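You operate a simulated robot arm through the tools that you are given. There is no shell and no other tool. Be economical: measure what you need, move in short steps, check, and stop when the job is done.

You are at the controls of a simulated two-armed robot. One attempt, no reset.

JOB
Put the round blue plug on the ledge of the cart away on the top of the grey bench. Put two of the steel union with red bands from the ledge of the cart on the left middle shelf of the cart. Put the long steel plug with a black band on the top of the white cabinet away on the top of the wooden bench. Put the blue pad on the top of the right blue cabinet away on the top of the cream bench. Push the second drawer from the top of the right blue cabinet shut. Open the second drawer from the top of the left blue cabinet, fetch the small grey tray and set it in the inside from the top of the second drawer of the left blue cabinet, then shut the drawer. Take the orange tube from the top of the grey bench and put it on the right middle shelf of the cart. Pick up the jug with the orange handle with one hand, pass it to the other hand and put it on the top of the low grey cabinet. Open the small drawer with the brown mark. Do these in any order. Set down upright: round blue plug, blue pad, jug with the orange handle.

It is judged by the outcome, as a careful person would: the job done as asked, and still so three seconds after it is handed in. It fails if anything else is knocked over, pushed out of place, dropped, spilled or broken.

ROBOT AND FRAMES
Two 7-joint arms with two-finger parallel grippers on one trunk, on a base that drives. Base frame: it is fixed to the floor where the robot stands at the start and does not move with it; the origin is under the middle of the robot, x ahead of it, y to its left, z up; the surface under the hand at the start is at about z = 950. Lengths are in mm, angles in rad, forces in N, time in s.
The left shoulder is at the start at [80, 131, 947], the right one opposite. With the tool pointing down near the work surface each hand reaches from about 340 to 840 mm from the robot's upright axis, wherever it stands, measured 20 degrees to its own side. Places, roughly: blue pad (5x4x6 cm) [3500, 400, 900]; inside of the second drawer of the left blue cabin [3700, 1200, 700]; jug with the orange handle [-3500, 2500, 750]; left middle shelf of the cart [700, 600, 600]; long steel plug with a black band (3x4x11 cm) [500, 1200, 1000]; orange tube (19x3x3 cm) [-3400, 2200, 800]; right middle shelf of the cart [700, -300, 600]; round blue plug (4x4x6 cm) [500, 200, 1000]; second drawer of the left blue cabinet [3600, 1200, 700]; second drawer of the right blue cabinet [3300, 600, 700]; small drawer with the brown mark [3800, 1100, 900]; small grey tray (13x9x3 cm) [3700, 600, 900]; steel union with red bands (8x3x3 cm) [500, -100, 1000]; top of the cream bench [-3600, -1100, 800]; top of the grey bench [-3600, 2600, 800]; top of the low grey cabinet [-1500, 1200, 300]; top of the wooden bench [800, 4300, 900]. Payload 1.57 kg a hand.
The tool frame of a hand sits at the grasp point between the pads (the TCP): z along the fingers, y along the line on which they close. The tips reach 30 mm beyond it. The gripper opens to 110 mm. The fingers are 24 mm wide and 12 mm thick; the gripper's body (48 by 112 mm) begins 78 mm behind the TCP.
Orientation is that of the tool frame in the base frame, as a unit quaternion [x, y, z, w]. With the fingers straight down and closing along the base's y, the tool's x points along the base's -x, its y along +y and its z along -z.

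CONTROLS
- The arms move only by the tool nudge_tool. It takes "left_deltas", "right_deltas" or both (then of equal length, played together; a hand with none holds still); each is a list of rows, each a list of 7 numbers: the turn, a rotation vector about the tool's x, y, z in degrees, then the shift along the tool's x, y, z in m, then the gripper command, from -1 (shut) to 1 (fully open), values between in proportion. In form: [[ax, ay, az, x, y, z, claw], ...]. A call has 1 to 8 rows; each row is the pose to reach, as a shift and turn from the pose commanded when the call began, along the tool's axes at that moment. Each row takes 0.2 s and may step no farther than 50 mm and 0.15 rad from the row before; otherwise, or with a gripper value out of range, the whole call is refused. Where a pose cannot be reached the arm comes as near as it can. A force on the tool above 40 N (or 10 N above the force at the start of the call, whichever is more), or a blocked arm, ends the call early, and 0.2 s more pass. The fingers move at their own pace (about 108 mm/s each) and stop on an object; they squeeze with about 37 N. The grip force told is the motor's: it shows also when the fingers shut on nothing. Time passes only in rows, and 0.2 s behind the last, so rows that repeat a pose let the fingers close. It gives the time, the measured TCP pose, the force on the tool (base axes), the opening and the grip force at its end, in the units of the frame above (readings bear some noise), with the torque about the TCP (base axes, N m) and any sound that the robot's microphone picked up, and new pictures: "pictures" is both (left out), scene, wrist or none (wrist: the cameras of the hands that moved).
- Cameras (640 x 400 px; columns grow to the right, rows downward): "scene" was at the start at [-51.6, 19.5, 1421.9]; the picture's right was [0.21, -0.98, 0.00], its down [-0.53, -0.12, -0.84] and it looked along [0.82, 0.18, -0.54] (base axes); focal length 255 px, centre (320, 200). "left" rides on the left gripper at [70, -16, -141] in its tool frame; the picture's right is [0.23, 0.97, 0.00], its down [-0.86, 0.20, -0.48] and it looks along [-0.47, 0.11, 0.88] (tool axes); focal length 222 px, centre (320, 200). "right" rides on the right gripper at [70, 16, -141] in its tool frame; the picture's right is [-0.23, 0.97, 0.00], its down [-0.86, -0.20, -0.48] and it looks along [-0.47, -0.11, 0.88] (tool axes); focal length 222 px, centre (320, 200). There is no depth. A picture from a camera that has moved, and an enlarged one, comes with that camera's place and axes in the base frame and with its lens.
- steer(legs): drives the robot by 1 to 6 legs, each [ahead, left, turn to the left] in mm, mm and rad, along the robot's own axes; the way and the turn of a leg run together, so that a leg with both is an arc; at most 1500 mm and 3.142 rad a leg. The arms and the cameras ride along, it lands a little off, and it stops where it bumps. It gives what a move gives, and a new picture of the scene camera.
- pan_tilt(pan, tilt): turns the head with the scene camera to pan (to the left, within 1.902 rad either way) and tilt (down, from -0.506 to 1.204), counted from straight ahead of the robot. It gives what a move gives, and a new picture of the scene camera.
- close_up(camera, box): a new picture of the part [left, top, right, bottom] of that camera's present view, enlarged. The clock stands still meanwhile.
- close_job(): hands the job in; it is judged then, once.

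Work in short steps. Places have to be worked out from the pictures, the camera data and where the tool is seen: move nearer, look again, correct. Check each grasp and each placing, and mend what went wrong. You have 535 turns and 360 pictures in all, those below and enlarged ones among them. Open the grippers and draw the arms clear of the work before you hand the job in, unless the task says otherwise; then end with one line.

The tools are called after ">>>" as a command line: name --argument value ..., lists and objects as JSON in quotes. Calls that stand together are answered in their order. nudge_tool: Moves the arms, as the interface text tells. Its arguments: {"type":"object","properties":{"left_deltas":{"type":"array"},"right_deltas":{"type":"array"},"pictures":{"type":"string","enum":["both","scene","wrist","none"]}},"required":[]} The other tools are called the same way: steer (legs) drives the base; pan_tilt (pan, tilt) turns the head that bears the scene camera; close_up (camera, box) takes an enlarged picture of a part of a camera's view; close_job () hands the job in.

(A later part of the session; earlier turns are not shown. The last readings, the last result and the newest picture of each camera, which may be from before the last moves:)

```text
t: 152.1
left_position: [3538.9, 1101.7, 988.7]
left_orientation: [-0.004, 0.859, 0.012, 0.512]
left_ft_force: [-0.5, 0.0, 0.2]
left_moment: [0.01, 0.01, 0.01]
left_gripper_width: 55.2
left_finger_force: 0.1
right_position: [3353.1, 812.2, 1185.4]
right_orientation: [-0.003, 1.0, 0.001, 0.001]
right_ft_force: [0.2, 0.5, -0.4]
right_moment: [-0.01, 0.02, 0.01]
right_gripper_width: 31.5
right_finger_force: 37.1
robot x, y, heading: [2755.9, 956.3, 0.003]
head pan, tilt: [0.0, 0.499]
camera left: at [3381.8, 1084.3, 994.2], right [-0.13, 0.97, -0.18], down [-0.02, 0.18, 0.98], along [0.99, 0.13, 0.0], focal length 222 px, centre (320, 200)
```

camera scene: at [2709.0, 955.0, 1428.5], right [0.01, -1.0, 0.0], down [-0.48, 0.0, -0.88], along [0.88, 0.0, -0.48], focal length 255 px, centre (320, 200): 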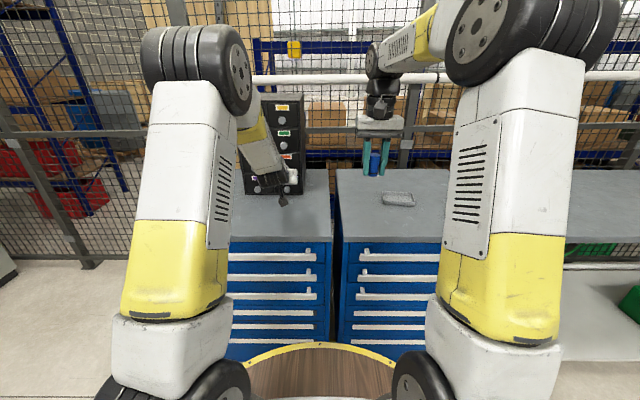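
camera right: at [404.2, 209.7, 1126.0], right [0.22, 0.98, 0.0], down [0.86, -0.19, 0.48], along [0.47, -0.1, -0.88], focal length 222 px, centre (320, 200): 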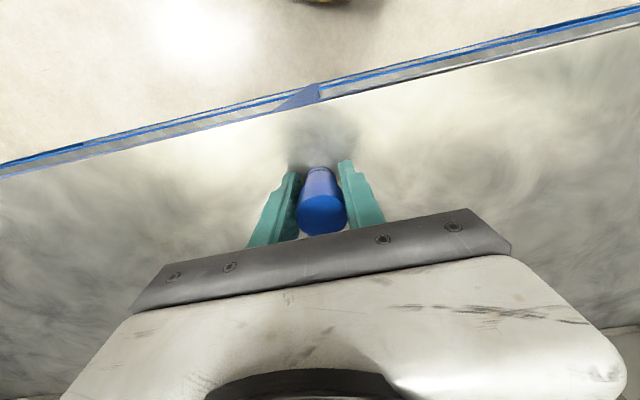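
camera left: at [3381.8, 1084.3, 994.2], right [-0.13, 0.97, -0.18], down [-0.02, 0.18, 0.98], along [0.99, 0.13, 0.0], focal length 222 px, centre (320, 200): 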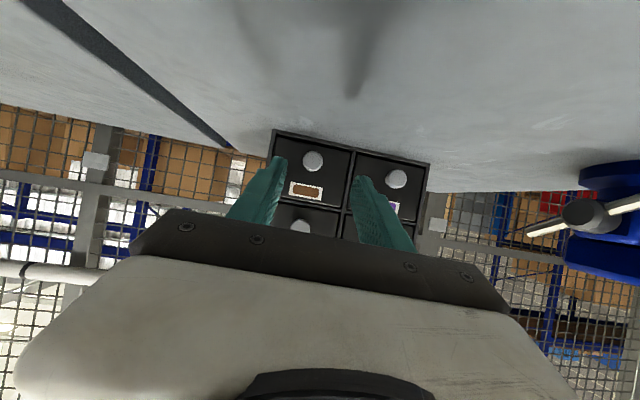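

Knob refined to (3718,1107,937). Drive 100 mm more and lower onto its line.

>>> steer --legs '[[90, 0, 0]]'

>>> nudge_tool --left_deltas '[[0, 0, 0, 0.02, 0.002, 0.01, 0], [0, 0, 0, 0.038, 0.004, 0.021, 0], [0, 0, 0, 0.038, 0.004, 0.021, 0]]' --pictures "wrist"

```text
t: 153.2
left_position: [3630.1, 1104.1, 988.6]
left_orientation: [-0.005, 0.859, 0.013, 0.512]
left_ft_force: [-1.0, 0.2, 0.3]
left_moment: [0.03, -0.03, -0.02]
left_gripper_width: 54.7
left_finger_force: 0.0
right_position: [3442.6, 815.9, 1185.4]
right_orientation: [-0.006, 1.0, 0.001, 0.002]
right_ft_force: [-0.6, -0.1, -1.6]
right_moment: [0.04, 0.02, -0.03]
right_gripper_width: 31.3
right_finger_force: 37.1
robot x, y, heading: [2850.9, 954.7, 0.01]
head pan, tilt: [0.0, 0.499]
camera scene: at [2799.3, 955.5, 1428.5], right [0.01, -1.0, 0.0], down [-0.48, 0.0, -0.88], along [0.88, 0.01, -0.48], focal length 255 px, centre (320, 200)
```

scene: 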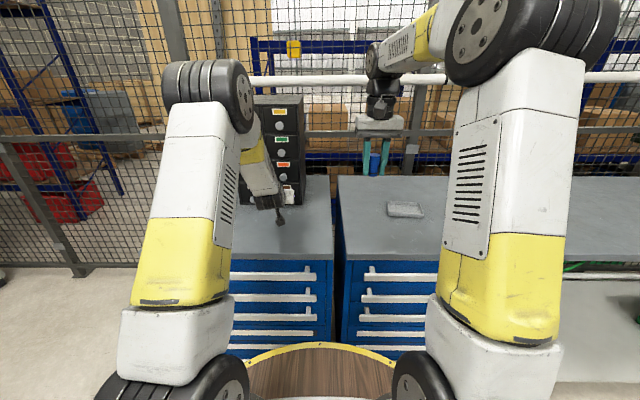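

```text
t: 154.0
left_position: [3629.6, 1109.5, 945.5]
left_orientation: [-0.004, 0.859, 0.012, 0.512]
left_ft_force: [0.1, 0.8, -0.4]
left_moment: [0.02, 0.01, 0.05]
left_gripper_width: 55.1
left_finger_force: 0.1
right_position: [3443.5, 813.7, 1184.6]
right_orientation: [-0.005, 1.0, 0.001, 0.002]
right_ft_force: [-0.6, 0.2, -0.9]
right_moment: [0.0, -0.05, 0.0]
right_gripper_width: 31.5
right_finger_force: 36.8
robot x, y, heading: [2850.0, 950.7, 0.008]
head pan, tilt: [0.0, 0.499]
camera left: at [3472.5, 1090.7, 951.3], right [-0.13, 0.97, -0.18], down [-0.02, 0.18, 0.98], along [0.99, 0.13, -0.01], focal length 222 px, centre (320, 200)
```

left: 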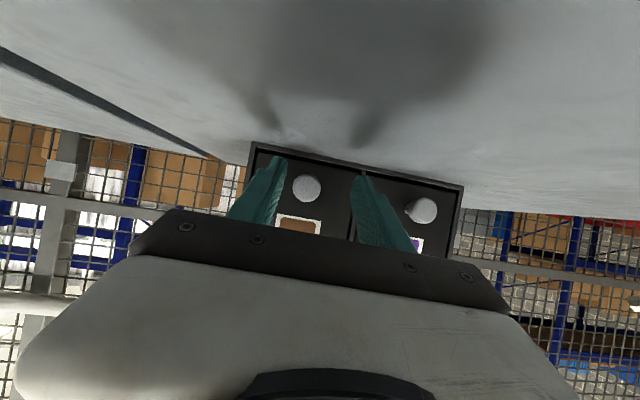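

Nearly aligned (knob at y≈1105, z≈939). Advance 70 mm and close on the knob.

>>> nudge_tool --left_deltas '[[0, 0, 0, -0.01, -0.004, 0.019, 0], [0, 0, 0, -0.02, -0.004, 0.037, 0], [0, 0, 0, -0.028, -0.004, 0.051, 0], [0, 0, 0, -0.033, -0.004, 0.0615, 0], [0, 0, 0, -0.033, -0.004, 0.0615, 0]]' --pictures "wrist"

```text
t: 155.0
left_position: [3689.3, 1105.6, 945.3]
left_orientation: [-0.003, 0.861, 0.012, 0.509]
left_ft_force: [-30.3, 0.2, 14.4]
left_moment: [-0.37, -0.3, -0.87]
left_gripper_width: 53.5
left_finger_force: 0.0
right_position: [3441.9, 815.3, 1185.6]
right_orientation: [-0.006, 1.0, 0.002, 0.002]
right_ft_force: [-0.4, 0.2, -0.7]
right_moment: [0.0, 0.0, 0.0]
right_gripper_width: 31.2
right_finger_force: 37.0
robot x, y, heading: [2845.9, 957.1, 0.015]
head pan, tilt: [0.0, 0.499]
stopped in row 4 (left hand): the force on the tool passed its limit at 62 N (the readings are from after the stop); the commanded pose is now the measured one
camera left: at [3532.1, 1087.7, 951.4], right [-0.13, 0.97, -0.18], down [-0.01, 0.18, 0.98], along [0.99, 0.13, -0.01], focal length 222 px, centre (320, 200)
```

left: 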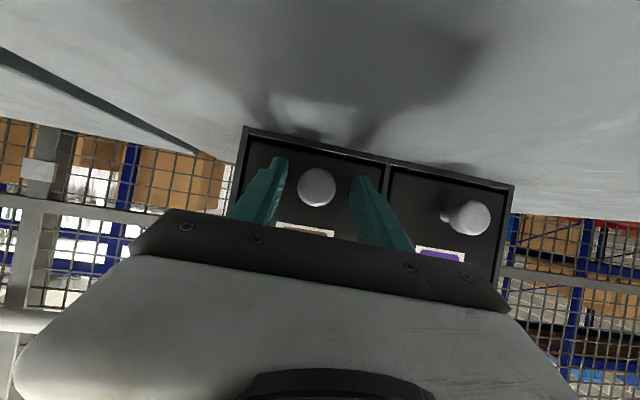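

Tips touch the drawer face; the knob is centred between them. Back off 4 mm and close.

>>> nudge_tool --left_deltas '[[0, 0, 0, 0.002, 0, -0.0035, 0], [0, 0, 0, 0.002, 0, -0.0035, -0.5], [0, 0, 0, 0.002, 0, -0.0035, -1], [0, 0, 0, 0.002, 0, -0.0035, -1]]' --pictures "none"

```text
t: 156.0
left_position: [3688.5, 1103.5, 941.7]
left_orientation: [-0.003, 0.861, 0.012, 0.508]
left_ft_force: [0.1, -10.8, -4.0]
left_moment: [-0.01, -0.37, 0.02]
left_gripper_width: 30.2
left_finger_force: 39.8
right_position: [3442.5, 815.5, 1184.4]
right_orientation: [-0.005, 1.0, 0.001, 0.001]
right_ft_force: [-0.2, -0.2, -0.1]
right_moment: [0.01, 0.02, -0.02]
right_gripper_width: 31.2
right_finger_force: 36.9
robot x, y, heading: [2844.8, 956.5, 0.007]
head pan, tilt: [0.0, 0.499]
```

Knob gripped (30 mm). Pull it back 80 mm along x.

>>> nudge_tool --left_deltas '[[0, 0, 0, 0.0072, 0, -0.0131, -1], [0, 0, 0, 0.0145, 0, -0.0263, -1], [0, 0, 0, 0.0217, 0, -0.0394, -1], [0, 0, 0, 0.0289, 0, -0.0526, -1], [0, 0, 0, 0.0362, 0, -0.0657, -1], [0, 0, 0, 0.0386, 0, -0.07, -1]]' --pictures "both"

```text
t: 157.4
left_position: [3608.5, 1103.3, 943.7]
left_orientation: [-0.002, 0.861, 0.011, 0.508]
left_ft_force: [-0.1, -16.0, -10.3]
left_moment: [0.05, 0.3, 0.07]
left_gripper_width: 30.4
left_finger_force: 39.1
right_position: [3443.7, 815.1, 1185.2]
right_orientation: [-0.005, 1.0, 0.001, 0.002]
right_ft_force: [0.5, -0.4, -1.6]
right_moment: [-0.01, 0.01, -0.01]
right_gripper_width: 31.2
right_finger_force: 37.4
robot x, y, heading: [2845.0, 954.2, 0.008]
head pan, tilt: [0.0, 0.499]
camera scene: at [2799.6, 954.9, 1428.5], right [0.01, -1.0, 0.0], down [-0.48, 0.0, -0.88], along [0.88, 0.01, -0.48], focal length 255 px, centre (320, 200)
camera left: at [3450.7, 1085.3, 949.7], right [-0.13, 0.97, -0.18], down [-0.01, 0.18, 0.98], along [0.99, 0.13, -0.01], focal length 222 px, centre (320, 200)
```

scene: 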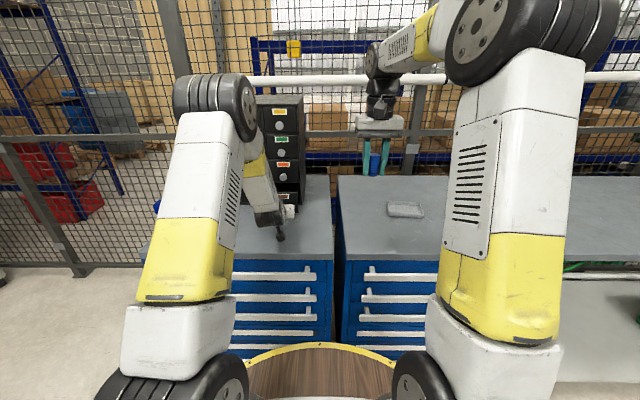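
left: 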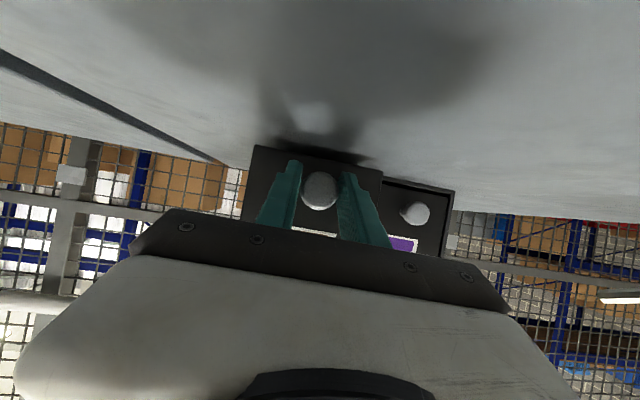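

Opened 80 mm. Pull another 25 mm gently, then release.

>>> nudge_tool --left_deltas '[[0, 0, 0, 0.006, 0, -0.011, -1], [0, 0, 0, 0.012, 0, -0.022, -1], [0, 0, 0, 0.012, 0, -0.022, -1]]' --pictures "none"

>>> nudge_tool --left_deltas '[[0, 0, 0, 0, 0, 0, -0.3], [0, 0, 0, 0, 0, 0, 0], [0, 0, 0, 0, 0, 0, 0.1], [0, 0, 0, 0, 0, -0.015, 0.1], [0, 0, 0, 0, 0, -0.04, 0.1], [0, 0, 0, 0, 0, -0.08, 0.1], [0, 0, 0, -0.03, 0, -0.11, 0.1]]' --pictures "wrist"

```text
t: 158.2
left_position: [3582.3, 1103.1, 942.4]
left_orientation: [-0.002, 0.862, 0.011, 0.508]
left_ft_force: [0.1, -16.5, -11.5]
left_moment: [-0.01, 0.05, 0.02]
left_gripper_width: 30.5
left_finger_force: 39.6
right_position: [3442.1, 815.6, 1184.5]
right_orientation: [-0.005, 1.0, 0.001, 0.002]
right_ft_force: [-0.8, 0.1, -0.9]
right_moment: [0.01, 0.01, 0.02]
right_gripper_width: 31.2
right_finger_force: 37.1
robot x, y, heading: [2846.0, 957.0, 0.008]
head pan, tilt: [0.0, 0.499]
```

```text
t: 159.8
left_position: [3499.2, 1100.1, 1022.3]
left_orientation: [-0.004, 0.861, 0.012, 0.509]
left_ft_force: [-0.1, -0.3, -1.2]
left_moment: [0.01, -0.04, -0.04]
left_gripper_width: 60.6
left_finger_force: 0.1
right_position: [3443.3, 815.4, 1184.5]
right_orientation: [-0.005, 1.0, 0.002, 0.002]
right_ft_force: [0.8, 0.2, -1.0]
right_moment: [-0.01, 0.02, -0.02]
right_gripper_width: 31.1
right_finger_force: 36.7
robot x, y, heading: [2844.2, 956.5, 0.003]
head pan, tilt: [0.0, 0.499]
camera left: at [3341.5, 1083.2, 1029.7], right [-0.13, 0.97, -0.18], down [-0.01, 0.18, 0.98], along [0.99, 0.13, -0.01], focal length 222 px, centre (320, 200)
```

left: 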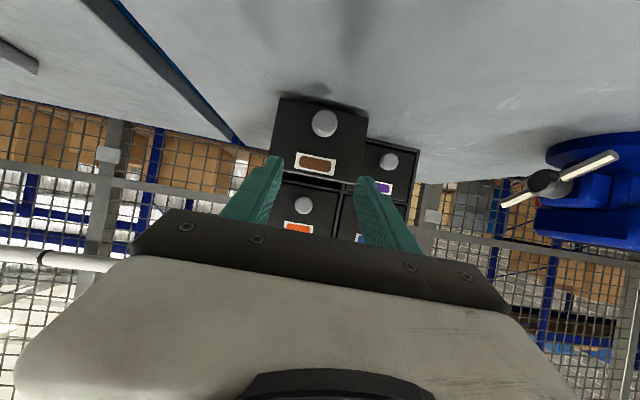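

Brown drawer is open. Back off and shift left to the left cabinet's second drawer.

>>> steer --legs '[[-300, 0, 0], [0, 120, 0]]'

>>> nudge_tool --left_deltas '[[0, -8, 0, 0.035, 0, 0.019, -0.3], [0, -16, 0, 0.07, 0, 0.038, -0.3], [0, -24, 0, 0.105, 0, 0.057, -0.3], [0, -28, 0, 0.14, 0, 0.076, -0.3], [0, -28, 0, 0.175, 0, 0.095, -0.3], [0, -28, 0, 0.21, 0, 0.114, -0.3], [0, -28, 0, 0.245, 0, 0.135, -0.3]]' --pictures "both"

```text
t: 162.7
left_position: [3199.5, 1211.2, 1022.5]
left_orientation: [0.003, 0.861, 0.008, 0.508]
left_ft_force: [-0.1, -0.7, 0.4]
left_moment: [0.01, 0.02, 0.01]
left_gripper_width: 60.6
left_finger_force: 0.1
right_position: [3142.6, 927.4, 1183.8]
right_orientation: [0.001, 1.0, 0.0, 0.001]
right_ft_force: [0.1, -1.2, -0.6]
right_moment: [0.03, 0.0, 0.03]
right_gripper_width: 31.5
right_finger_force: 36.8
robot x, y, heading: [2547.5, 1076.5, -0.007]
head pan, tilt: [0.0, 0.499]
camera scene: at [2499.3, 1075.8, 1428.5], right [-0.01, -1.0, 0.0], down [-0.48, 0.0, -0.88], along [0.88, 0.0, -0.48], focal length 255 px, centre (320, 200)
```

scene: 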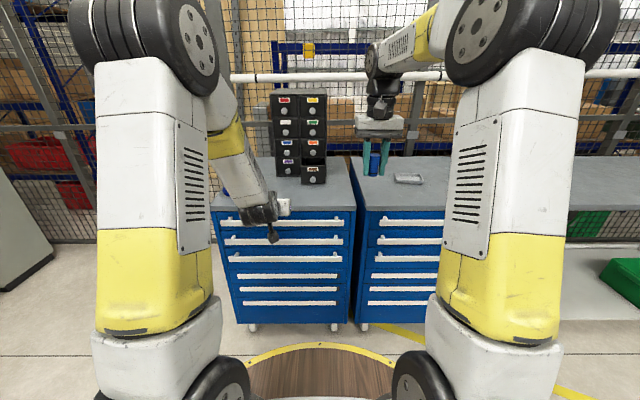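

```text
t: 164.3
left_position: [3200.9, 1215.8, 743.2]
left_orientation: [0.004, 0.712, 0.007, 0.702]
left_ft_force: [0.0, -0.5, -0.1]
left_moment: [-0.02, -0.02, 0.01]
left_gripper_width: 38.6
left_finger_force: 0.0
right_position: [3140.5, 927.0, 1184.0]
right_orientation: [0.002, 1.0, 0.001, 0.002]
right_ft_force: [-1.4, 0.6, -1.0]
right_moment: [0.03, -0.01, -0.02]
right_gripper_width: 31.3
right_finger_force: 36.7
robot x, y, heading: [2544.7, 1073.8, -0.006]
head pan, tilt: [0.0, 0.499]
camera scene: at [2499.1, 1075.8, 1428.5], right [-0.01, -1.0, 0.0], down [-0.48, 0.0, -0.88], along [0.88, 0.0, -0.48], focal length 255 px, centre (320, 200)
camera left: at [3059.3, 1201.5, 675.1], right [-0.01, 0.98, -0.21], down [-0.47, 0.18, 0.86], along [0.88, 0.11, 0.46], focal length 222 px, centre (320, 200)
```

scene: 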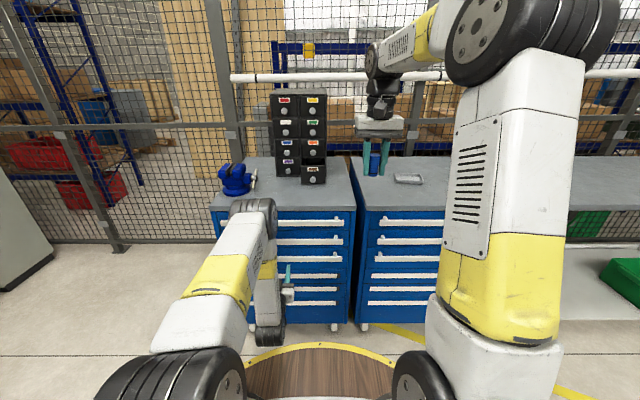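
left: 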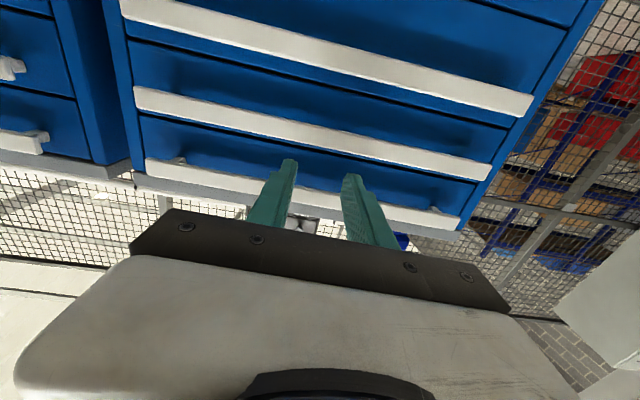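

Handle 2 at z≈740, centre y≈1234. Roll the hand 90° so the fingers close vertically.

>>> nudge_tool --left_deltas '[[0, 0, 8.5, 0, 0, 0, -0.1], [0, 0, 17, 0, 0, 0, -0.1], [0, 0, 25.5, 0, 0, 0, -0.1], [0, 0, 34, 0, 0, 0, -0.1], [0, 0, 42.5, 0, 0, 0, -0.1], [0, 0, 51, 0, 0, 0, -0.1], [0, 0, 59.5, 0, 0, 0, -0.1], [0, 0, 68, 0, 0, 0, -0.1]]' --pictures "none"

>>> nudge_tool --left_deltas '[[0, 0, 8.5, 0, 0, 0, -0.1], [0, 0, 17, 0, 0, 0, -0.1], [0, 0, 22, 0, 0, 0, -0.1]]' --pictures "both"

```text
t: 166.1
left_position: [3200.3, 1216.4, 742.5]
left_orientation: [0.403, 0.588, 0.4, 0.577]
left_ft_force: [0.3, -0.5, -0.4]
left_moment: [-0.01, 0.0, -0.03]
left_gripper_width: 49.8
left_finger_force: 0.1
right_position: [3140.9, 928.2, 1184.2]
right_orientation: [0.002, 1.0, 0.002, 0.002]
right_ft_force: [-0.4, -0.2, -1.0]
right_moment: [0.0, -0.03, -0.01]
right_gripper_width: 31.3
right_finger_force: 37.2
robot x, y, heading: [2551.6, 1075.3, -0.006]
head pan, tilt: [0.0, 0.499]
```

```text
t: 166.9
left_position: [3200.4, 1217.4, 743.5]
left_orientation: [0.506, 0.5, 0.503, 0.491]
left_ft_force: [0.5, -0.3, 0.0]
left_moment: [0.0, 0.01, -0.01]
left_gripper_width: 49.6
left_finger_force: 0.1
right_position: [3141.7, 926.5, 1184.0]
right_orientation: [0.002, 1.0, 0.001, 0.002]
right_ft_force: [-1.0, -0.6, -1.1]
right_moment: [-0.02, 0.02, -0.01]
right_gripper_width: 31.6
right_finger_force: 36.5
robot x, y, heading: [2545.5, 1078.1, -0.007]
head pan, tilt: [0.0, 0.499]
camera scene: at [2499.4, 1075.9, 1428.5], right [-0.01, -1.0, 0.0], down [-0.48, 0.0, -0.88], along [0.88, 0.0, -0.48], focal length 255 px, centre (320, 200)
camera left: at [3059.4, 1287.8, 730.5], right [0.01, 0.21, 0.98], down [-0.47, -0.86, 0.19], along [0.88, -0.46, 0.09], focal length 222 px, centre (320, 200)
```

scene: 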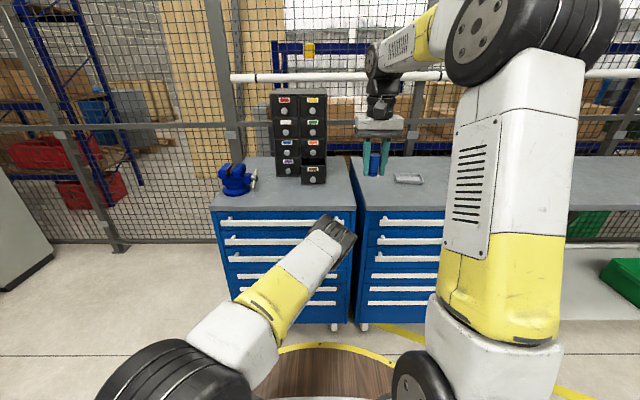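
left: 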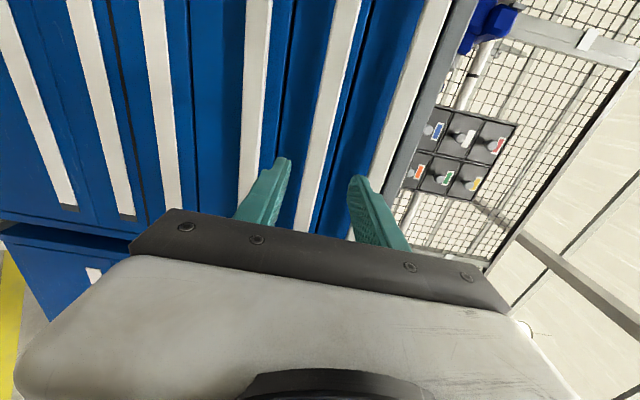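

Handle 2 lies between the fingers. Advance 145 mm toward it.

>>> nudge_tool --left_deltas '[[0, 0, 0, 0, 0.001, 0.04, -0.1], [0, 0, 0, 0, 0.001, 0.08, -0.1], [0, 0, 0, 0, 0.001, 0.115, -0.1], [0, 0, 0, 0, 0.001, 0.135, -0.1], [0, 0, 0, 0, 0.001, 0.145, -0.1], [0, 0, 0, 0, 0.001, 0.145, -0.1]]' --pictures "wrist"

```text
t: 168.3
left_position: [3346.7, 1217.6, 743.7]
left_orientation: [0.507, 0.5, 0.503, 0.49]
left_ft_force: [0.3, 0.1, -0.8]
left_moment: [-0.01, -0.01, -0.03]
left_gripper_width: 49.6
left_finger_force: 0.0
right_position: [3141.3, 927.1, 1184.2]
right_orientation: [0.002, 1.0, 0.0, 0.002]
right_ft_force: [0.7, -0.1, -0.2]
right_moment: [-0.04, -0.02, 0.01]
right_gripper_width: 31.6
right_finger_force: 37.1
robot x, y, heading: [2545.4, 1072.6, -0.006]
head pan, tilt: [0.0, 0.499]
camera left: at [3204.4, 1288.0, 730.5], right [0.01, 0.21, 0.98], down [-0.47, -0.86, 0.19], along [0.88, -0.46, 0.09], focal length 222 px, centre (320, 200)
```

left: 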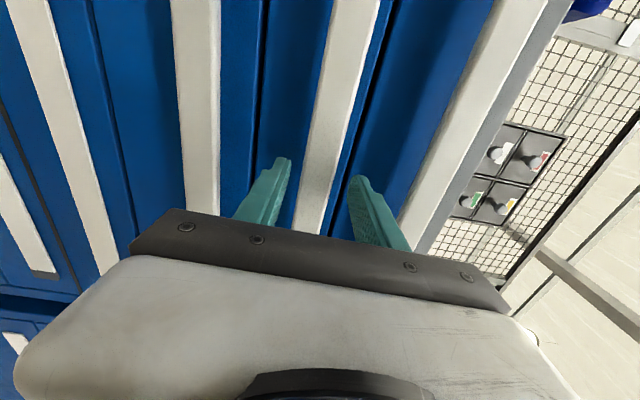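

Handle is centred between the fingers. Close on it.

>>> nudge_tool --left_deltas '[[0, 0, 0, 0, 0, 0.012, -0.1], [0, 0, 0, 0, 0, 0.012, -0.5], [0, 0, 0, 0, 0, 0.012, -1], [0, 0, 0, 0, 0, 0.012, -1]]' --pictures "wrist"

```text
t: 169.3
left_position: [3358.2, 1218.5, 741.5]
left_orientation: [0.507, 0.502, 0.501, 0.49]
left_ft_force: [0.4, -1.5, -13.2]
left_moment: [-0.91, -0.14, -0.1]
left_gripper_width: 28.0
left_finger_force: 38.7
right_position: [3141.5, 927.3, 1183.8]
right_orientation: [0.002, 1.0, 0.001, 0.0]
right_ft_force: [-0.2, -0.2, -0.4]
right_moment: [-0.01, -0.04, -0.01]
right_gripper_width: 31.5
right_finger_force: 37.2
robot x, y, heading: [2549.2, 1078.6, -0.007]
head pan, tilt: [0.0, 0.499]
camera left: at [3215.5, 1288.1, 729.0], right [0.02, 0.21, 0.98], down [-0.47, -0.86, 0.19], along [0.88, -0.46, 0.09], focal length 222 px, centre (320, 200)
```

left: 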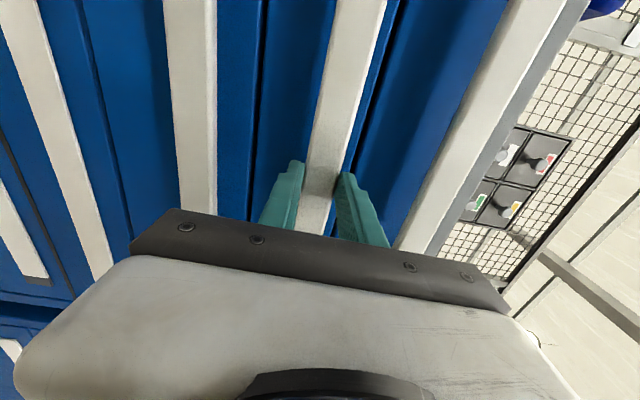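

Gripped. Pull the drawer out by arm, 160 mm.

>>> nudge_tool --left_deltas '[[0, 0, 0, 0, 0.001, -0.02, -1], [0, 0, 0, 0, 0.001, -0.04, -1], [0, 0, 0, 0, 0.001, -0.06, -1], [0, 0, 0, 0, 0.001, -0.08, -1], [0, 0, 0, 0, 0.001, -0.1, -1], [0, 0, 0, 0, 0.001, -0.12, -1], [0, 0, 0, 0, 0.001, -0.14, -1], [0, 0, 0, 0, 0.001, -0.16, -1]]' --pictures "scene"

```text
t: 171.1
left_position: [3197.7, 1217.4, 741.8]
left_orientation: [0.508, 0.504, 0.5, 0.488]
left_ft_force: [0.3, -1.1, -41.1]
left_moment: [-0.86, 0.71, -0.31]
left_gripper_width: 28.4
left_finger_force: 38.6
right_position: [3143.3, 927.3, 1183.8]
right_orientation: [0.002, 1.0, 0.0, 0.0]
right_ft_force: [0.0, -0.1, -1.1]
right_moment: [-0.01, 0.0, 0.02]
right_gripper_width: 31.4
right_finger_force: 37.3
robot x, y, heading: [2547.6, 1074.3, -0.002]
head pan, tilt: [0.0, 0.499]
camera scene: at [2500.6, 1076.2, 1428.6], right [0.0, -1.0, 0.0], down [-0.48, 0.0, -0.88], along [0.88, 0.0, -0.48], focal length 255 px, centre (320, 200)
```

scene: 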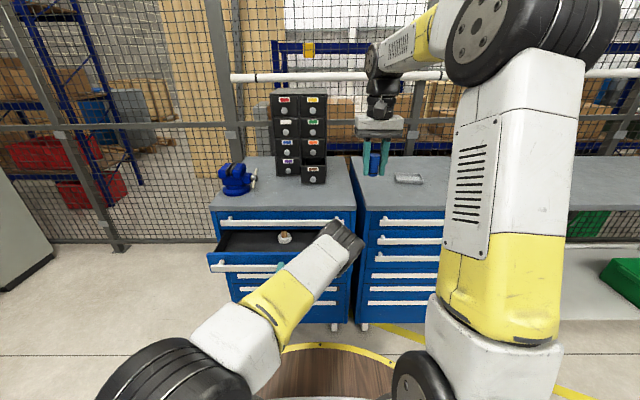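

Sliding well; vertical load built up, so ease down 3 mm while pulling another 110 mm.

>>> nudge_tool --left_deltas '[[0, 0, 0, 0, -0.003, -0.005, -1], [0, 0, 0, 0, -0.003, -0.025, -1], [0, 0, 0, 0, -0.003, -0.05, -1], [0, 0, 0, 0, -0.003, -0.075, -1], [0, 0, 0, 0, -0.003, -0.095, -1], [0, 0, 0, 0, -0.003, -0.11, -1]]' --pictures "scene"

```text
t: 172.5
left_position: [3087.2, 1218.4, 742.6]
left_orientation: [0.507, 0.504, 0.5, 0.488]
left_ft_force: [0.4, 6.1, -37.3]
left_moment: [-0.84, 0.68, 0.43]
left_gripper_width: 28.0
left_finger_force: 38.7
right_position: [3142.8, 927.8, 1184.6]
right_orientation: [0.002, 1.0, 0.0, 0.001]
right_ft_force: [-0.4, 0.5, -0.7]
right_moment: [-0.03, -0.01, 0.0]
right_gripper_width: 31.3
right_finger_force: 36.9
robot x, y, heading: [2546.5, 1073.2, -0.004]
head pan, tilt: [0.0, 0.499]
camera scene: at [2500.3, 1076.4, 1428.6], right [-0.01, -1.0, 0.0], down [-0.48, 0.0, -0.88], along [0.88, 0.0, -0.48], focal length 255 px, centre (320, 200)
```

scene: 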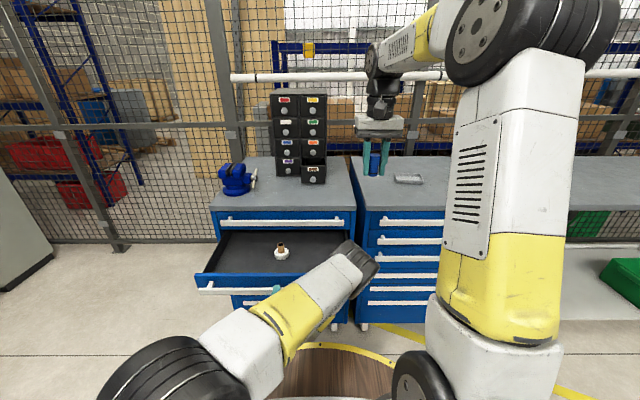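

Drawer is open 270 mm (a fitting lies mid-rear). Release the handle and back away.

>>> nudge_tool --left_deltas '[[0, 0, 0, 0, 0, 0, -0.5], [0, 0, 0, 0, 0, 0, -0.1], [0, 0, 0, 0, 0, 0, -0.1], [0, 0, 0, 0, 0, -0.03, -0.1], [0, 0, 0, 0, 0, -0.06, -0.1], [0, 0, 0, 0, 0, -0.07, -0.1]]' --pictures "none"

```text
t: 174.1
left_position: [3051.9, 1210.4, 771.6]
left_orientation: [0.486, 0.47, 0.52, 0.522]
left_ft_force: [-0.7, 1.2, 0.1]
left_moment: [-0.04, -0.03, -0.01]
left_gripper_width: 49.4
left_finger_force: 0.0
right_position: [3142.9, 925.4, 1182.5]
right_orientation: [0.002, 1.0, 0.001, 0.001]
right_ft_force: [0.4, -0.8, -2.7]
right_moment: [0.07, 0.12, -0.02]
right_gripper_width: 31.5
right_finger_force: 37.3
robot x, y, heading: [2545.8, 1074.9, -0.003]
head pan, tilt: [0.0, 0.499]
stopped in row 6 (left hand): the arm was blocked; the commanded pose is now the measured one
```

Arm folded to its limit but the tips are clear of the handle. Drive back 150 mm.

>>> steer --legs '[[-150, 0, 0]]'

>>> nudge_tool --left_deltas '[[0, 0, 0, 0, 0.04, 0.01, 0], [0, 0, 0, 0, 0.08, 0.02, 0], [0, 0, 0, 0, 0.12, 0.03, 0], [0, 0, 0, 0, 0.16, 0.04, 0], [0, 0, 0, 0, 0.2, 0.05, 0], [0, 0, 0, 0, 0.24, 0.06, 0], [0, 0, 0, 0, 0.28, 0.08, 0], [0, 0, 0, 0, 0.32, 0.1, 0]]' --pictures "scene"

```text
t: 175.5
left_position: [2899.3, 1212.2, 771.7]
left_orientation: [0.487, 0.471, 0.518, 0.523]
left_ft_force: [0.0, 0.4, 0.0]
left_moment: [0.01, 0.01, 0.0]
left_gripper_width: 49.7
left_finger_force: 0.1
right_position: [2990.6, 926.9, 1182.8]
right_orientation: [0.002, 1.0, 0.001, 0.0]
right_ft_force: [-0.4, 0.1, -0.4]
right_moment: [0.04, -0.01, 0.01]
right_gripper_width: 31.2
right_finger_force: 36.8
robot x, y, heading: [2391.1, 1076.2, -0.004]
head pan, tilt: [0.0, 0.499]
camera scene: at [2348.5, 1076.1, 1428.6], right [-0.01, -1.0, 0.0], down [-0.48, 0.0, -0.88], along [0.88, 0.0, -0.48], focal length 255 px, centre (320, 200)
```

scene: 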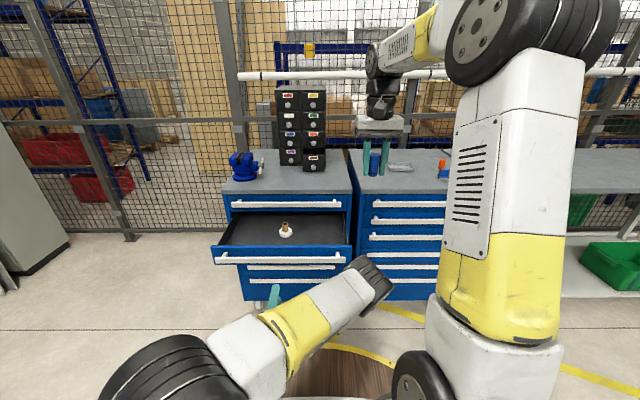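

```text
t: 177.3
left_position: [3004.4, 1201.1, 1091.6]
left_orientation: [0.487, 0.47, 0.519, 0.523]
left_ft_force: [0.7, -0.5, 0.4]
left_moment: [0.01, -0.01, -0.02]
left_gripper_width: 55.0
left_finger_force: 0.1
left hand out of reach, approached as far as the arm can: row 4, 5, 6, 7, 8
right_position: [2988.9, 928.7, 1184.7]
right_orientation: [0.002, 1.0, 0.001, 0.002]
right_ft_force: [0.1, -0.2, -0.4]
right_moment: [0.0, 0.03, 0.04]
right_gripper_width: 31.4
right_finger_force: 37.4
robot x, y, heading: [2393.5, 1078.6, -0.006]
head pan, tilt: [0.0, 0.499]
camera scene: at [2346.3, 1076.6, 1428.5], right [-0.01, -1.0, 0.0], down [-0.48, 0.0, -0.88], along [0.88, 0.0, -0.48], focal length 255 px, centre (320, 200)
```

scene: 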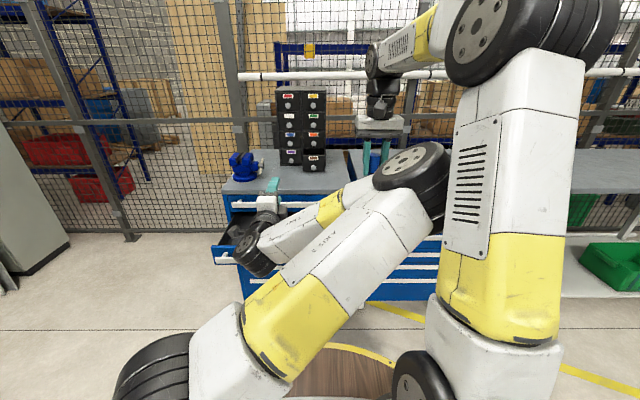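

The elbow folded inward. Unroll the hand by −90°, then bring it upright.

>>> nudge_tool --left_deltas '[[0, 0, -8.5, 0, 0, 0, 0], [0, 0, -17, 0, 0, 0, 0], [0, 0, -25.5, 0, 0, 0, 0], [0, 0, -34, 0, 0, 0, 0], [0, 0, -42.5, 0, 0, 0, 0], [0, 0, -51, 0, 0, 0, 0], [0, 0, -59.5, 0, 0, 0, 0], [0, 0, -68, 0, 0, 0, 0]]' --pictures "none"

>>> nudge_tool --left_deltas '[[0, 0, -8.5, 0, 0, 0, 0], [0, 0, -17, 0, 0, 0, 0], [0, 0, -22, 0, 0, 0, 0]]' --pictures "none"

>>> nudge_tool --left_deltas '[[0, 8.5, 0, 0, 0, 0, 0.3], [0, 17, 0, 0, 0, 0, 0.3], [0, 25.5, 0, 0, 0, 0, 0.3], [0, 34, 0, 0, 0, 0, 0.3], [0, 42.5, 0, 0, 0, 0, 0.3], [0, 51, 0, 0, 0, 0, 0.3], [0, 59.5, 0, 0, 0, 0, 0.3], [0, 68, 0, 0, 0, 0, 0.3]]' --pictures "scene"

```text
t: 179.1
left_position: [3004.6, 1202.9, 1096.1]
left_orientation: [0.139, 0.661, 0.137, 0.724]
left_ft_force: [0.0, 0.5, -0.1]
left_moment: [-0.02, -0.01, 0.02]
left_gripper_width: 55.2
left_finger_force: 0.0
right_position: [2987.1, 928.5, 1185.2]
right_orientation: [0.002, 1.0, 0.001, 0.001]
right_ft_force: [0.6, -0.4, 0.0]
right_moment: [0.0, 0.05, -0.01]
right_gripper_width: 31.3
right_finger_force: 37.2
robot x, y, heading: [2393.7, 1074.0, -0.008]
head pan, tilt: [0.0, 0.499]
```

```text
t: 179.9
left_position: [3004.8, 1204.5, 1096.2]
left_orientation: [0.011, 0.676, -0.003, 0.737]
left_ft_force: [-0.3, 0.1, 0.3]
left_moment: [0.02, 0.01, 0.04]
left_gripper_width: 54.8
left_finger_force: 0.0
right_position: [2986.8, 928.3, 1185.7]
right_orientation: [0.002, 1.0, 0.001, 0.002]
right_ft_force: [0.8, 0.4, 0.4]
right_moment: [-0.02, 0.01, 0.03]
right_gripper_width: 31.6
right_finger_force: 37.3
robot x, y, heading: [2392.7, 1080.9, -0.006]
head pan, tilt: [0.0, 0.499]
```

```text
t: 181.7
left_position: [3005.5, 1206.9, 1097.1]
left_orientation: [0.019, 0.972, 0.012, 0.236]
left_ft_force: [-1.7, -2.5, 0.2]
left_moment: [0.15, -0.1, 0.15]
left_gripper_width: 71.4
left_finger_force: 0.2
left hand out of reach, approached as far as the arm can: row 7
right_position: [2988.9, 929.1, 1185.3]
right_orientation: [0.001, 1.0, 0.002, 0.002]
right_ft_force: [-0.2, 1.0, -0.8]
right_moment: [-0.11, -0.05, 0.02]
right_gripper_width: 31.4
right_finger_force: 36.8
robot x, y, heading: [2393.1, 1074.6, -0.005]
head pan, tilt: [0.0, 0.499]
camera scene: at [2345.7, 1077.5, 1428.5], right [0.0, -1.0, 0.0], down [-0.48, 0.0, -0.88], along [0.88, 0.0, -0.48], focal length 255 px, centre (320, 200)
```

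scene: 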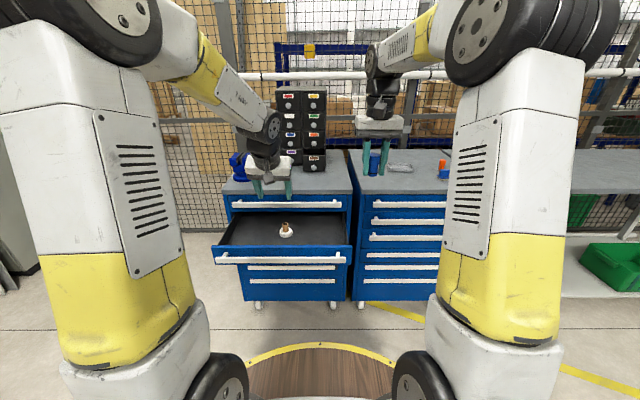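

Recovered. Finish uprighting, yaw the hand by −90° (closing along x) for the tray, and drive to the right cabinet.

>>> nudge_tool --left_deltas '[[0, 8.5, 0, 0, 0, 0, 0.9], [0, 17, 0, 0, 0, 0, 0.9], [0, 25.5, 0, 0, 0, 0, 0.9], [0, 27.5, 0, 0, 0, 0, 0.9]]' --pictures "none"

>>> nudge_tool --left_deltas '[[0, 0, 8.5, 0, 0, -0.005, 0.9], [0, 0, 17, 0, 0, -0.01, 0.9], [0, 0, 25.5, 0, 0, -0.015, 0.9], [0, 0, 34, 0, 0, -0.02, 0.9], [0, 0, 42.5, 0, 0, -0.025, 0.9], [0, 0, 51, 0, 0, -0.03, 0.9], [0, 0, 59.5, 0, 0, -0.035, 0.9], [0, 0, 68, 0, 0, -0.04, 0.9]]' --pictures "none"

>>> nudge_tool --left_deltas '[[0, 0, 8.5, 0, 0, 0, 0.9], [0, 0, 17, 0, 0, 0, 0.9], [0, 0, 22, 0, 0, 0, 0.9]]' --pictures "none"

>>> steer --legs '[[0, -600, 0], [480, 0, 0]]'

>>> nudge_tool --left_deltas '[[0, 0, 0, 0, 0, 0, 1]]' --pictures "wrist"

```text
t: 182.7
left_position: [3004.8, 1204.4, 1097.6]
left_orientation: [0.009, 1.0, 0.007, -0.006]
left_ft_force: [0.3, -0.1, 0.0]
left_moment: [-0.04, 0.02, 0.01]
left_gripper_width: 104.4
left_finger_force: 0.1
right_position: [2987.3, 927.6, 1185.1]
right_orientation: [0.002, 1.0, 0.0, 0.002]
right_ft_force: [-0.1, 0.1, -0.5]
right_moment: [-0.03, -0.04, 0.02]
right_gripper_width: 31.4
right_finger_force: 36.4
robot x, y, heading: [2393.1, 1078.1, -0.004]
head pan, tilt: [0.0, 0.499]
```

```text
t: 184.5
left_position: [2910.0, 1141.2, 1106.6]
left_orientation: [0.561, 0.828, 0.004, -0.004]
left_ft_force: [0.2, -0.5, -0.1]
left_moment: [-0.03, 0.0, -0.01]
left_gripper_width: 104.5
left_finger_force: 0.0
left hand out of reach, approached as far as the arm can: row 6, 7, 8
right_position: [2988.4, 929.0, 1185.1]
right_orientation: [0.002, 1.0, 0.0, 0.002]
right_ft_force: [0.4, 0.7, -1.9]
right_moment: [0.04, 0.0, -0.02]
right_gripper_width: 31.1
right_finger_force: 37.0
robot x, y, heading: [2393.7, 1075.7, -0.011]
head pan, tilt: [0.0, 0.499]
```

```text
t: 185.3
left_position: [2813.9, 1091.4, 1083.5]
left_orientation: [0.711, 0.703, 0.002, -0.006]
left_ft_force: [0.0, 0.5, 0.5]
left_moment: [0.0, 0.04, 0.03]
left_gripper_width: 104.5
left_finger_force: 0.0
left hand out of reach, approached as far as the arm can: row 1, 2, 3
right_position: [2987.0, 928.8, 1184.1]
right_orientation: [0.002, 1.0, 0.001, 0.002]
right_ft_force: [-0.2, 0.2, -0.5]
right_moment: [-0.02, 0.02, 0.0]
right_gripper_width: 31.2
right_finger_force: 37.4
robot x, y, heading: [2395.0, 1073.7, -0.005]
head pan, tilt: [0.0, 0.499]
```

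```text
t: 191.1
left_position: [3303.2, 501.4, 1083.2]
left_orientation: [0.706, 0.708, 0.002, -0.007]
left_ft_force: [-0.1, -0.7, 0.3]
left_moment: [0.02, -0.02, 0.03]
left_gripper_width: 104.6
left_finger_force: 0.0
right_position: [3478.8, 340.7, 1184.2]
right_orientation: [-0.005, 1.0, 0.0, 0.002]
right_ft_force: [-0.5, 0.3, -0.4]
right_moment: [0.01, -0.02, -0.03]
right_gripper_width: 31.6
right_finger_force: 36.7
robot x, y, heading: [2881.6, 480.5, 0.008]
head pan, tilt: [0.0, 0.499]
camera scene: at [2834.7, 481.9, 1428.5], right [0.01, -1.0, 0.0], down [-0.48, 0.0, -0.88], along [0.88, 0.01, -0.48], focal length 255 px, centre (320, 200)
```

scene: 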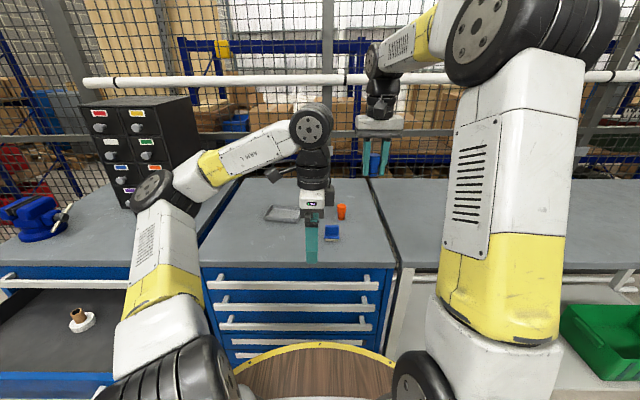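

```text
t: 191.5
left_position: [3302.2, 500.1, 1082.1]
left_orientation: [0.707, 0.707, 0.002, -0.006]
left_ft_force: [0.1, -0.4, 0.6]
left_moment: [0.0, 0.0, -0.02]
left_gripper_width: 110.1
left_finger_force: 0.0
right_position: [3477.8, 339.8, 1183.7]
right_orientation: [-0.004, 1.0, 0.001, 0.002]
right_ft_force: [0.3, -0.1, 0.0]
right_moment: [-0.01, 0.02, 0.0]
right_gripper_width: 31.4
right_finger_force: 37.3
robot x, y, heading: [2881.4, 483.0, 0.001]
head pan, tilt: [0.0, 0.499]
camera left: at [3287.3, 570.4, 1225.7], right [0.97, 0.23, 0.0], down [0.21, -0.86, 0.47], along [0.1, -0.45, -0.88], focal length 222 px, centre (320, 200)
```

left: 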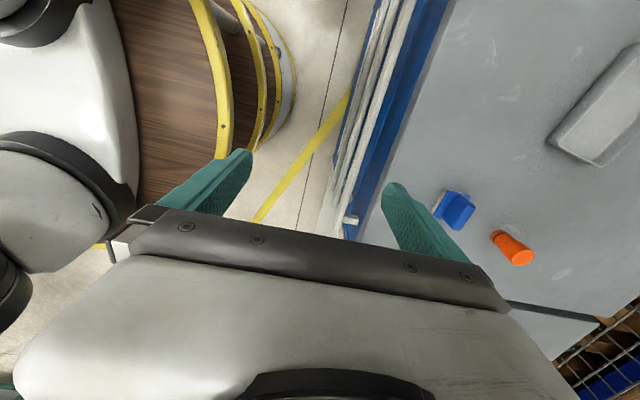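

Tray ≈(3688,637), pad ≈(3535,450). Drive 80 mm closer, then go left first, and then forward over the tray.

>>> steer --legs '[[80, 0, 0]]'

>>> nudge_tool --left_deltas '[[0, 0, 0, 0.045, 0, 0, 1], [0, 0, 0, 0.09, 0, 0, 1], [0, 0, 0, 0.137, 0.01, 0, 1], [0, 0, 0, 0.137, 0.05, 0.02, 1], [0, 0, 0, 0.137, 0.095, 0.04, 1], [0, 0, 0, 0.137, 0.14, 0.06, 1], [0, 0, 0, 0.137, 0.185, 0.07, 1], [0, 0, 0, 0.137, 0.23, 0.07, 1]]' --pictures "both"

```text
t: 192.6
left_position: [3381.1, 501.5, 1083.7]
left_orientation: [0.707, 0.708, 0.003, -0.007]
left_ft_force: [0.3, -0.1, 0.3]
left_moment: [0.0, -0.06, -0.02]
left_gripper_width: 110.1
left_finger_force: 0.0
right_position: [3555.3, 340.9, 1185.3]
right_orientation: [-0.005, 1.0, 0.001, 0.002]
right_ft_force: [0.3, -0.4, -0.6]
right_moment: [0.01, 0.0, 0.03]
right_gripper_width: 31.4
right_finger_force: 36.7
robot x, y, heading: [2958.5, 481.1, 0.007]
head pan, tilt: [0.0, 0.499]
camera scene: at [2912.5, 482.4, 1428.5], right [0.01, -1.0, 0.0], down [-0.48, 0.0, -0.88], along [0.88, 0.01, -0.48], focal length 255 px, centre (320, 200)
```

scene: 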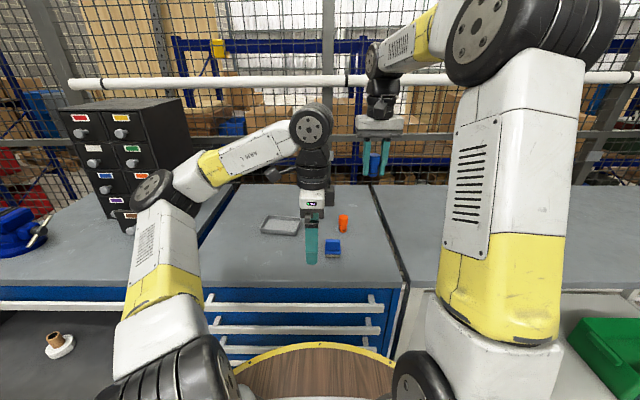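

```text
t: 194.4
left_position: [3368.5, 537.8, 1021.4]
left_orientation: [0.705, 0.709, 0.002, -0.007]
left_ft_force: [0.5, -0.2, -0.5]
left_moment: [0.03, -0.01, 0.02]
left_gripper_width: 109.9
left_finger_force: 0.0
left hand out of reach, approached as far as the arm can: row 1, 2, 3, 4, 5, 6, 7, 8
right_position: [3556.6, 341.3, 1183.9]
right_orientation: [-0.004, 1.0, 0.001, 0.001]
right_ft_force: [0.8, -0.2, -0.7]
right_moment: [-0.02, 0.0, 0.01]
right_gripper_width: 31.2
right_finger_force: 37.2
robot x, y, heading: [2961.1, 482.5, 0.007]
head pan, tilt: [0.0, 0.499]
camera scene: at [2912.7, 482.4, 1428.5], right [0.01, -1.0, 0.0], down [-0.48, 0.0, -0.88], along [0.88, 0.01, -0.48], focal length 255 px, centre (320, 200)
camera left: at [3352.8, 607.6, 1164.8], right [0.97, 0.23, 0.0], down [0.21, -0.86, 0.47], along [0.1, -0.45, -0.88], focal length 222 px, centre (320, 200)
```

scene: 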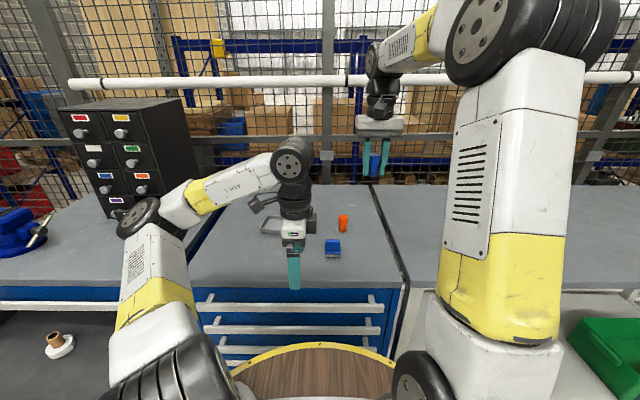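
left: 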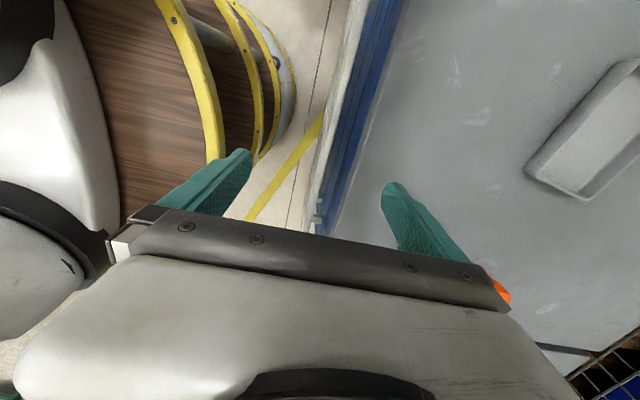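

The arm got into an awkward branch. Return the hand to yaw 0 here, then use an end-wall grip on the tray instead.

>>> nudge_tool --left_deltas '[[0, 0, -8.5, 0, 0, 0, 0.5], [0, 0, -17, 0, 0, 0, 0.5], [0, 0, -25.5, 0, 0, 0, 0.5], [0, 0, -34, 0, 0, 0, 0.5], [0, 0, -42.5, 0, 0, 0, 0.5], [0, 0, -51, 0, 0, 0, 0.5], [0, 0, -59.5, 0, 0, 0, 0.5], [0, 0, -68, 0, 0, 0, 0.5]]' --pictures "none"

>>> nudge_tool --left_deltas '[[0, 0, -8.5, 0, 0, 0, 0.5], [0, 0, -17, 0, 0, 0, 0.5], [0, 0, -22, 0, 0, 0, 0.5]]' --pictures "both"

```text
t: 196.2
left_position: [3366.1, 539.5, 1027.7]
left_orientation: [0.188, 0.982, 0.005, -0.005]
left_ft_force: [0.1, 0.9, 0.2]
left_moment: [-0.03, -0.02, -0.05]
left_gripper_width: 82.7
left_finger_force: 0.0
right_position: [3555.5, 341.2, 1184.4]
right_orientation: [-0.004, 1.0, 0.001, 0.002]
right_ft_force: [-0.9, 0.0, -0.8]
right_moment: [0.01, 0.03, 0.01]
right_gripper_width: 31.3
right_finger_force: 37.4
robot x, y, heading: [2959.9, 485.0, 0.006]
head pan, tilt: [0.0, 0.499]
```

```text
t: 197.0
left_position: [3366.6, 535.7, 1027.0]
left_orientation: [-0.002, 1.0, 0.007, -0.004]
left_ft_force: [0.3, 0.4, 0.0]
left_moment: [-0.02, -0.01, 0.01]
left_gripper_width: 82.5
left_finger_force: 0.1
right_position: [3555.9, 340.7, 1184.8]
right_orientation: [-0.004, 1.0, 0.001, 0.002]
right_ft_force: [0.7, -0.5, 0.0]
right_moment: [0.02, -0.01, -0.02]
right_gripper_width: 31.1
right_finger_force: 36.9
robot x, y, heading: [2957.6, 482.2, 0.005]
head pan, tilt: [0.0, 0.499]
camera scene: at [2912.6, 482.5, 1428.5], right [0.01, -1.0, 0.0], down [-0.48, 0.0, -0.88], along [0.88, 0.01, -0.48], focal length 255 px, centre (320, 200)
camera left: at [3298.0, 520.6, 1169.4], right [-0.23, 0.97, 0.01], down [0.86, 0.2, 0.47], along [0.46, 0.12, -0.88], focal length 222 px, centre (320, 200)
```

scene: 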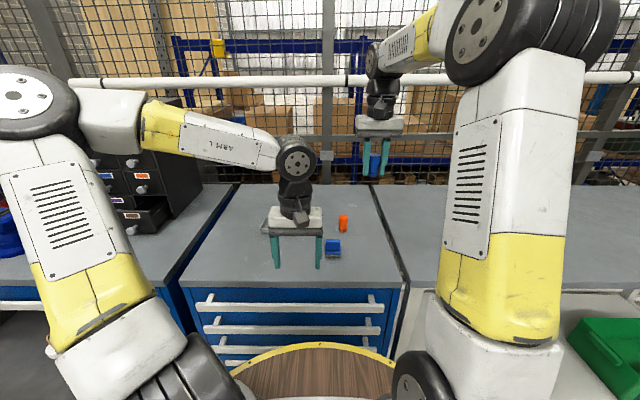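
left: 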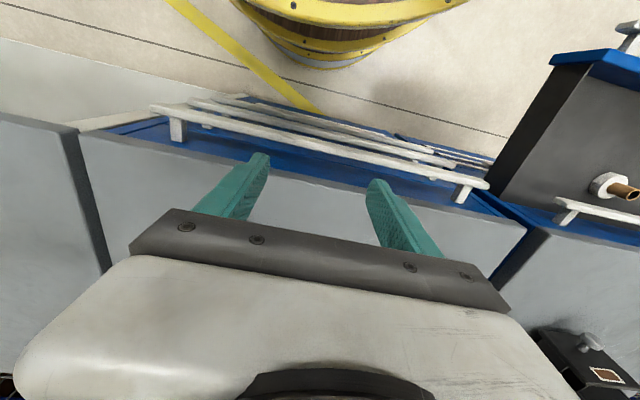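

Good posture again. Move left, then forward above the tray.

>>> nudge_tool --left_deltas '[[0, 0, 0, 0, 0.045, -0.01, 0.5], [0, 0, 0, -0.01, 0.09, -0.02, 0.5], [0, 0, 0, -0.05, 0.1, -0.02, 0.5], [0, 0, 0, -0.095, 0.1, -0.02, 0.5], [0, 0, 0, -0.14, 0.1, -0.02, 0.5], [0, 0, 0, -0.185, 0.1, -0.02, 0.5], [0, 0, 0, -0.23, 0.1, -0.02, 0.5]]' --pictures "both"

```text
t: 198.6
left_position: [3596.8, 638.1, 1049.0]
left_orientation: [-0.001, 1.0, 0.006, -0.004]
left_ft_force: [-0.6, 0.1, 1.0]
left_moment: [-0.02, -0.02, 0.01]
left_gripper_width: 82.5
left_finger_force: 0.1
right_position: [3557.2, 340.6, 1183.9]
right_orientation: [-0.005, 1.0, 0.001, 0.002]
right_ft_force: [-0.7, -0.8, -0.4]
right_moment: [-0.01, 0.01, 0.0]
right_gripper_width: 31.6
right_finger_force: 36.8
robot x, y, heading: [2957.3, 482.5, 0.008]
head pan, tilt: [0.0, 0.499]
camera scene: at [2912.2, 482.6, 1428.5], right [0.01, -1.0, 0.0], down [-0.48, 0.0, -0.88], along [0.88, 0.01, -0.48], focal length 255 px, centre (320, 200)
camera left: at [3528.6, 620.9, 1190.7], right [-0.23, 0.97, 0.01], down [0.86, 0.19, 0.47], along [0.46, 0.12, -0.88], focal length 222 px, centre (320, 200)
```

scene: 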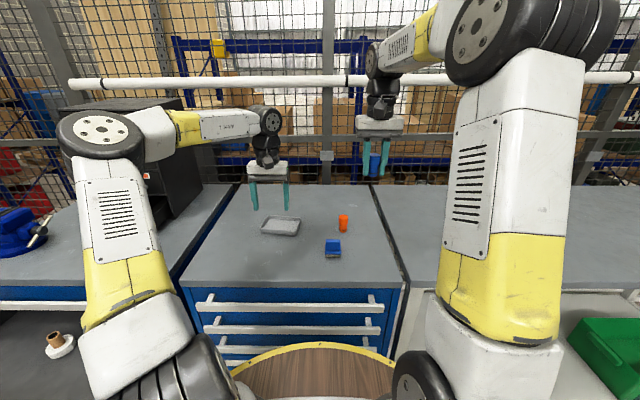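
left: 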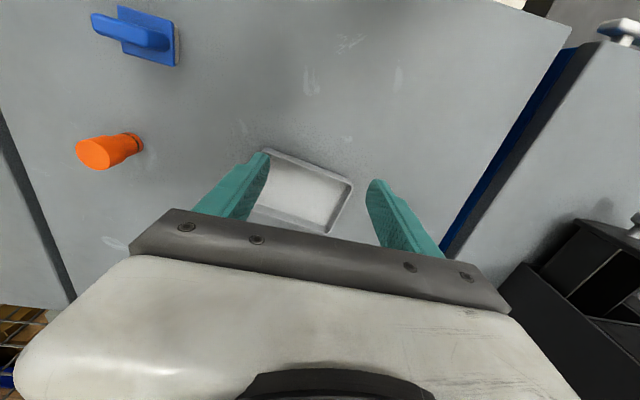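

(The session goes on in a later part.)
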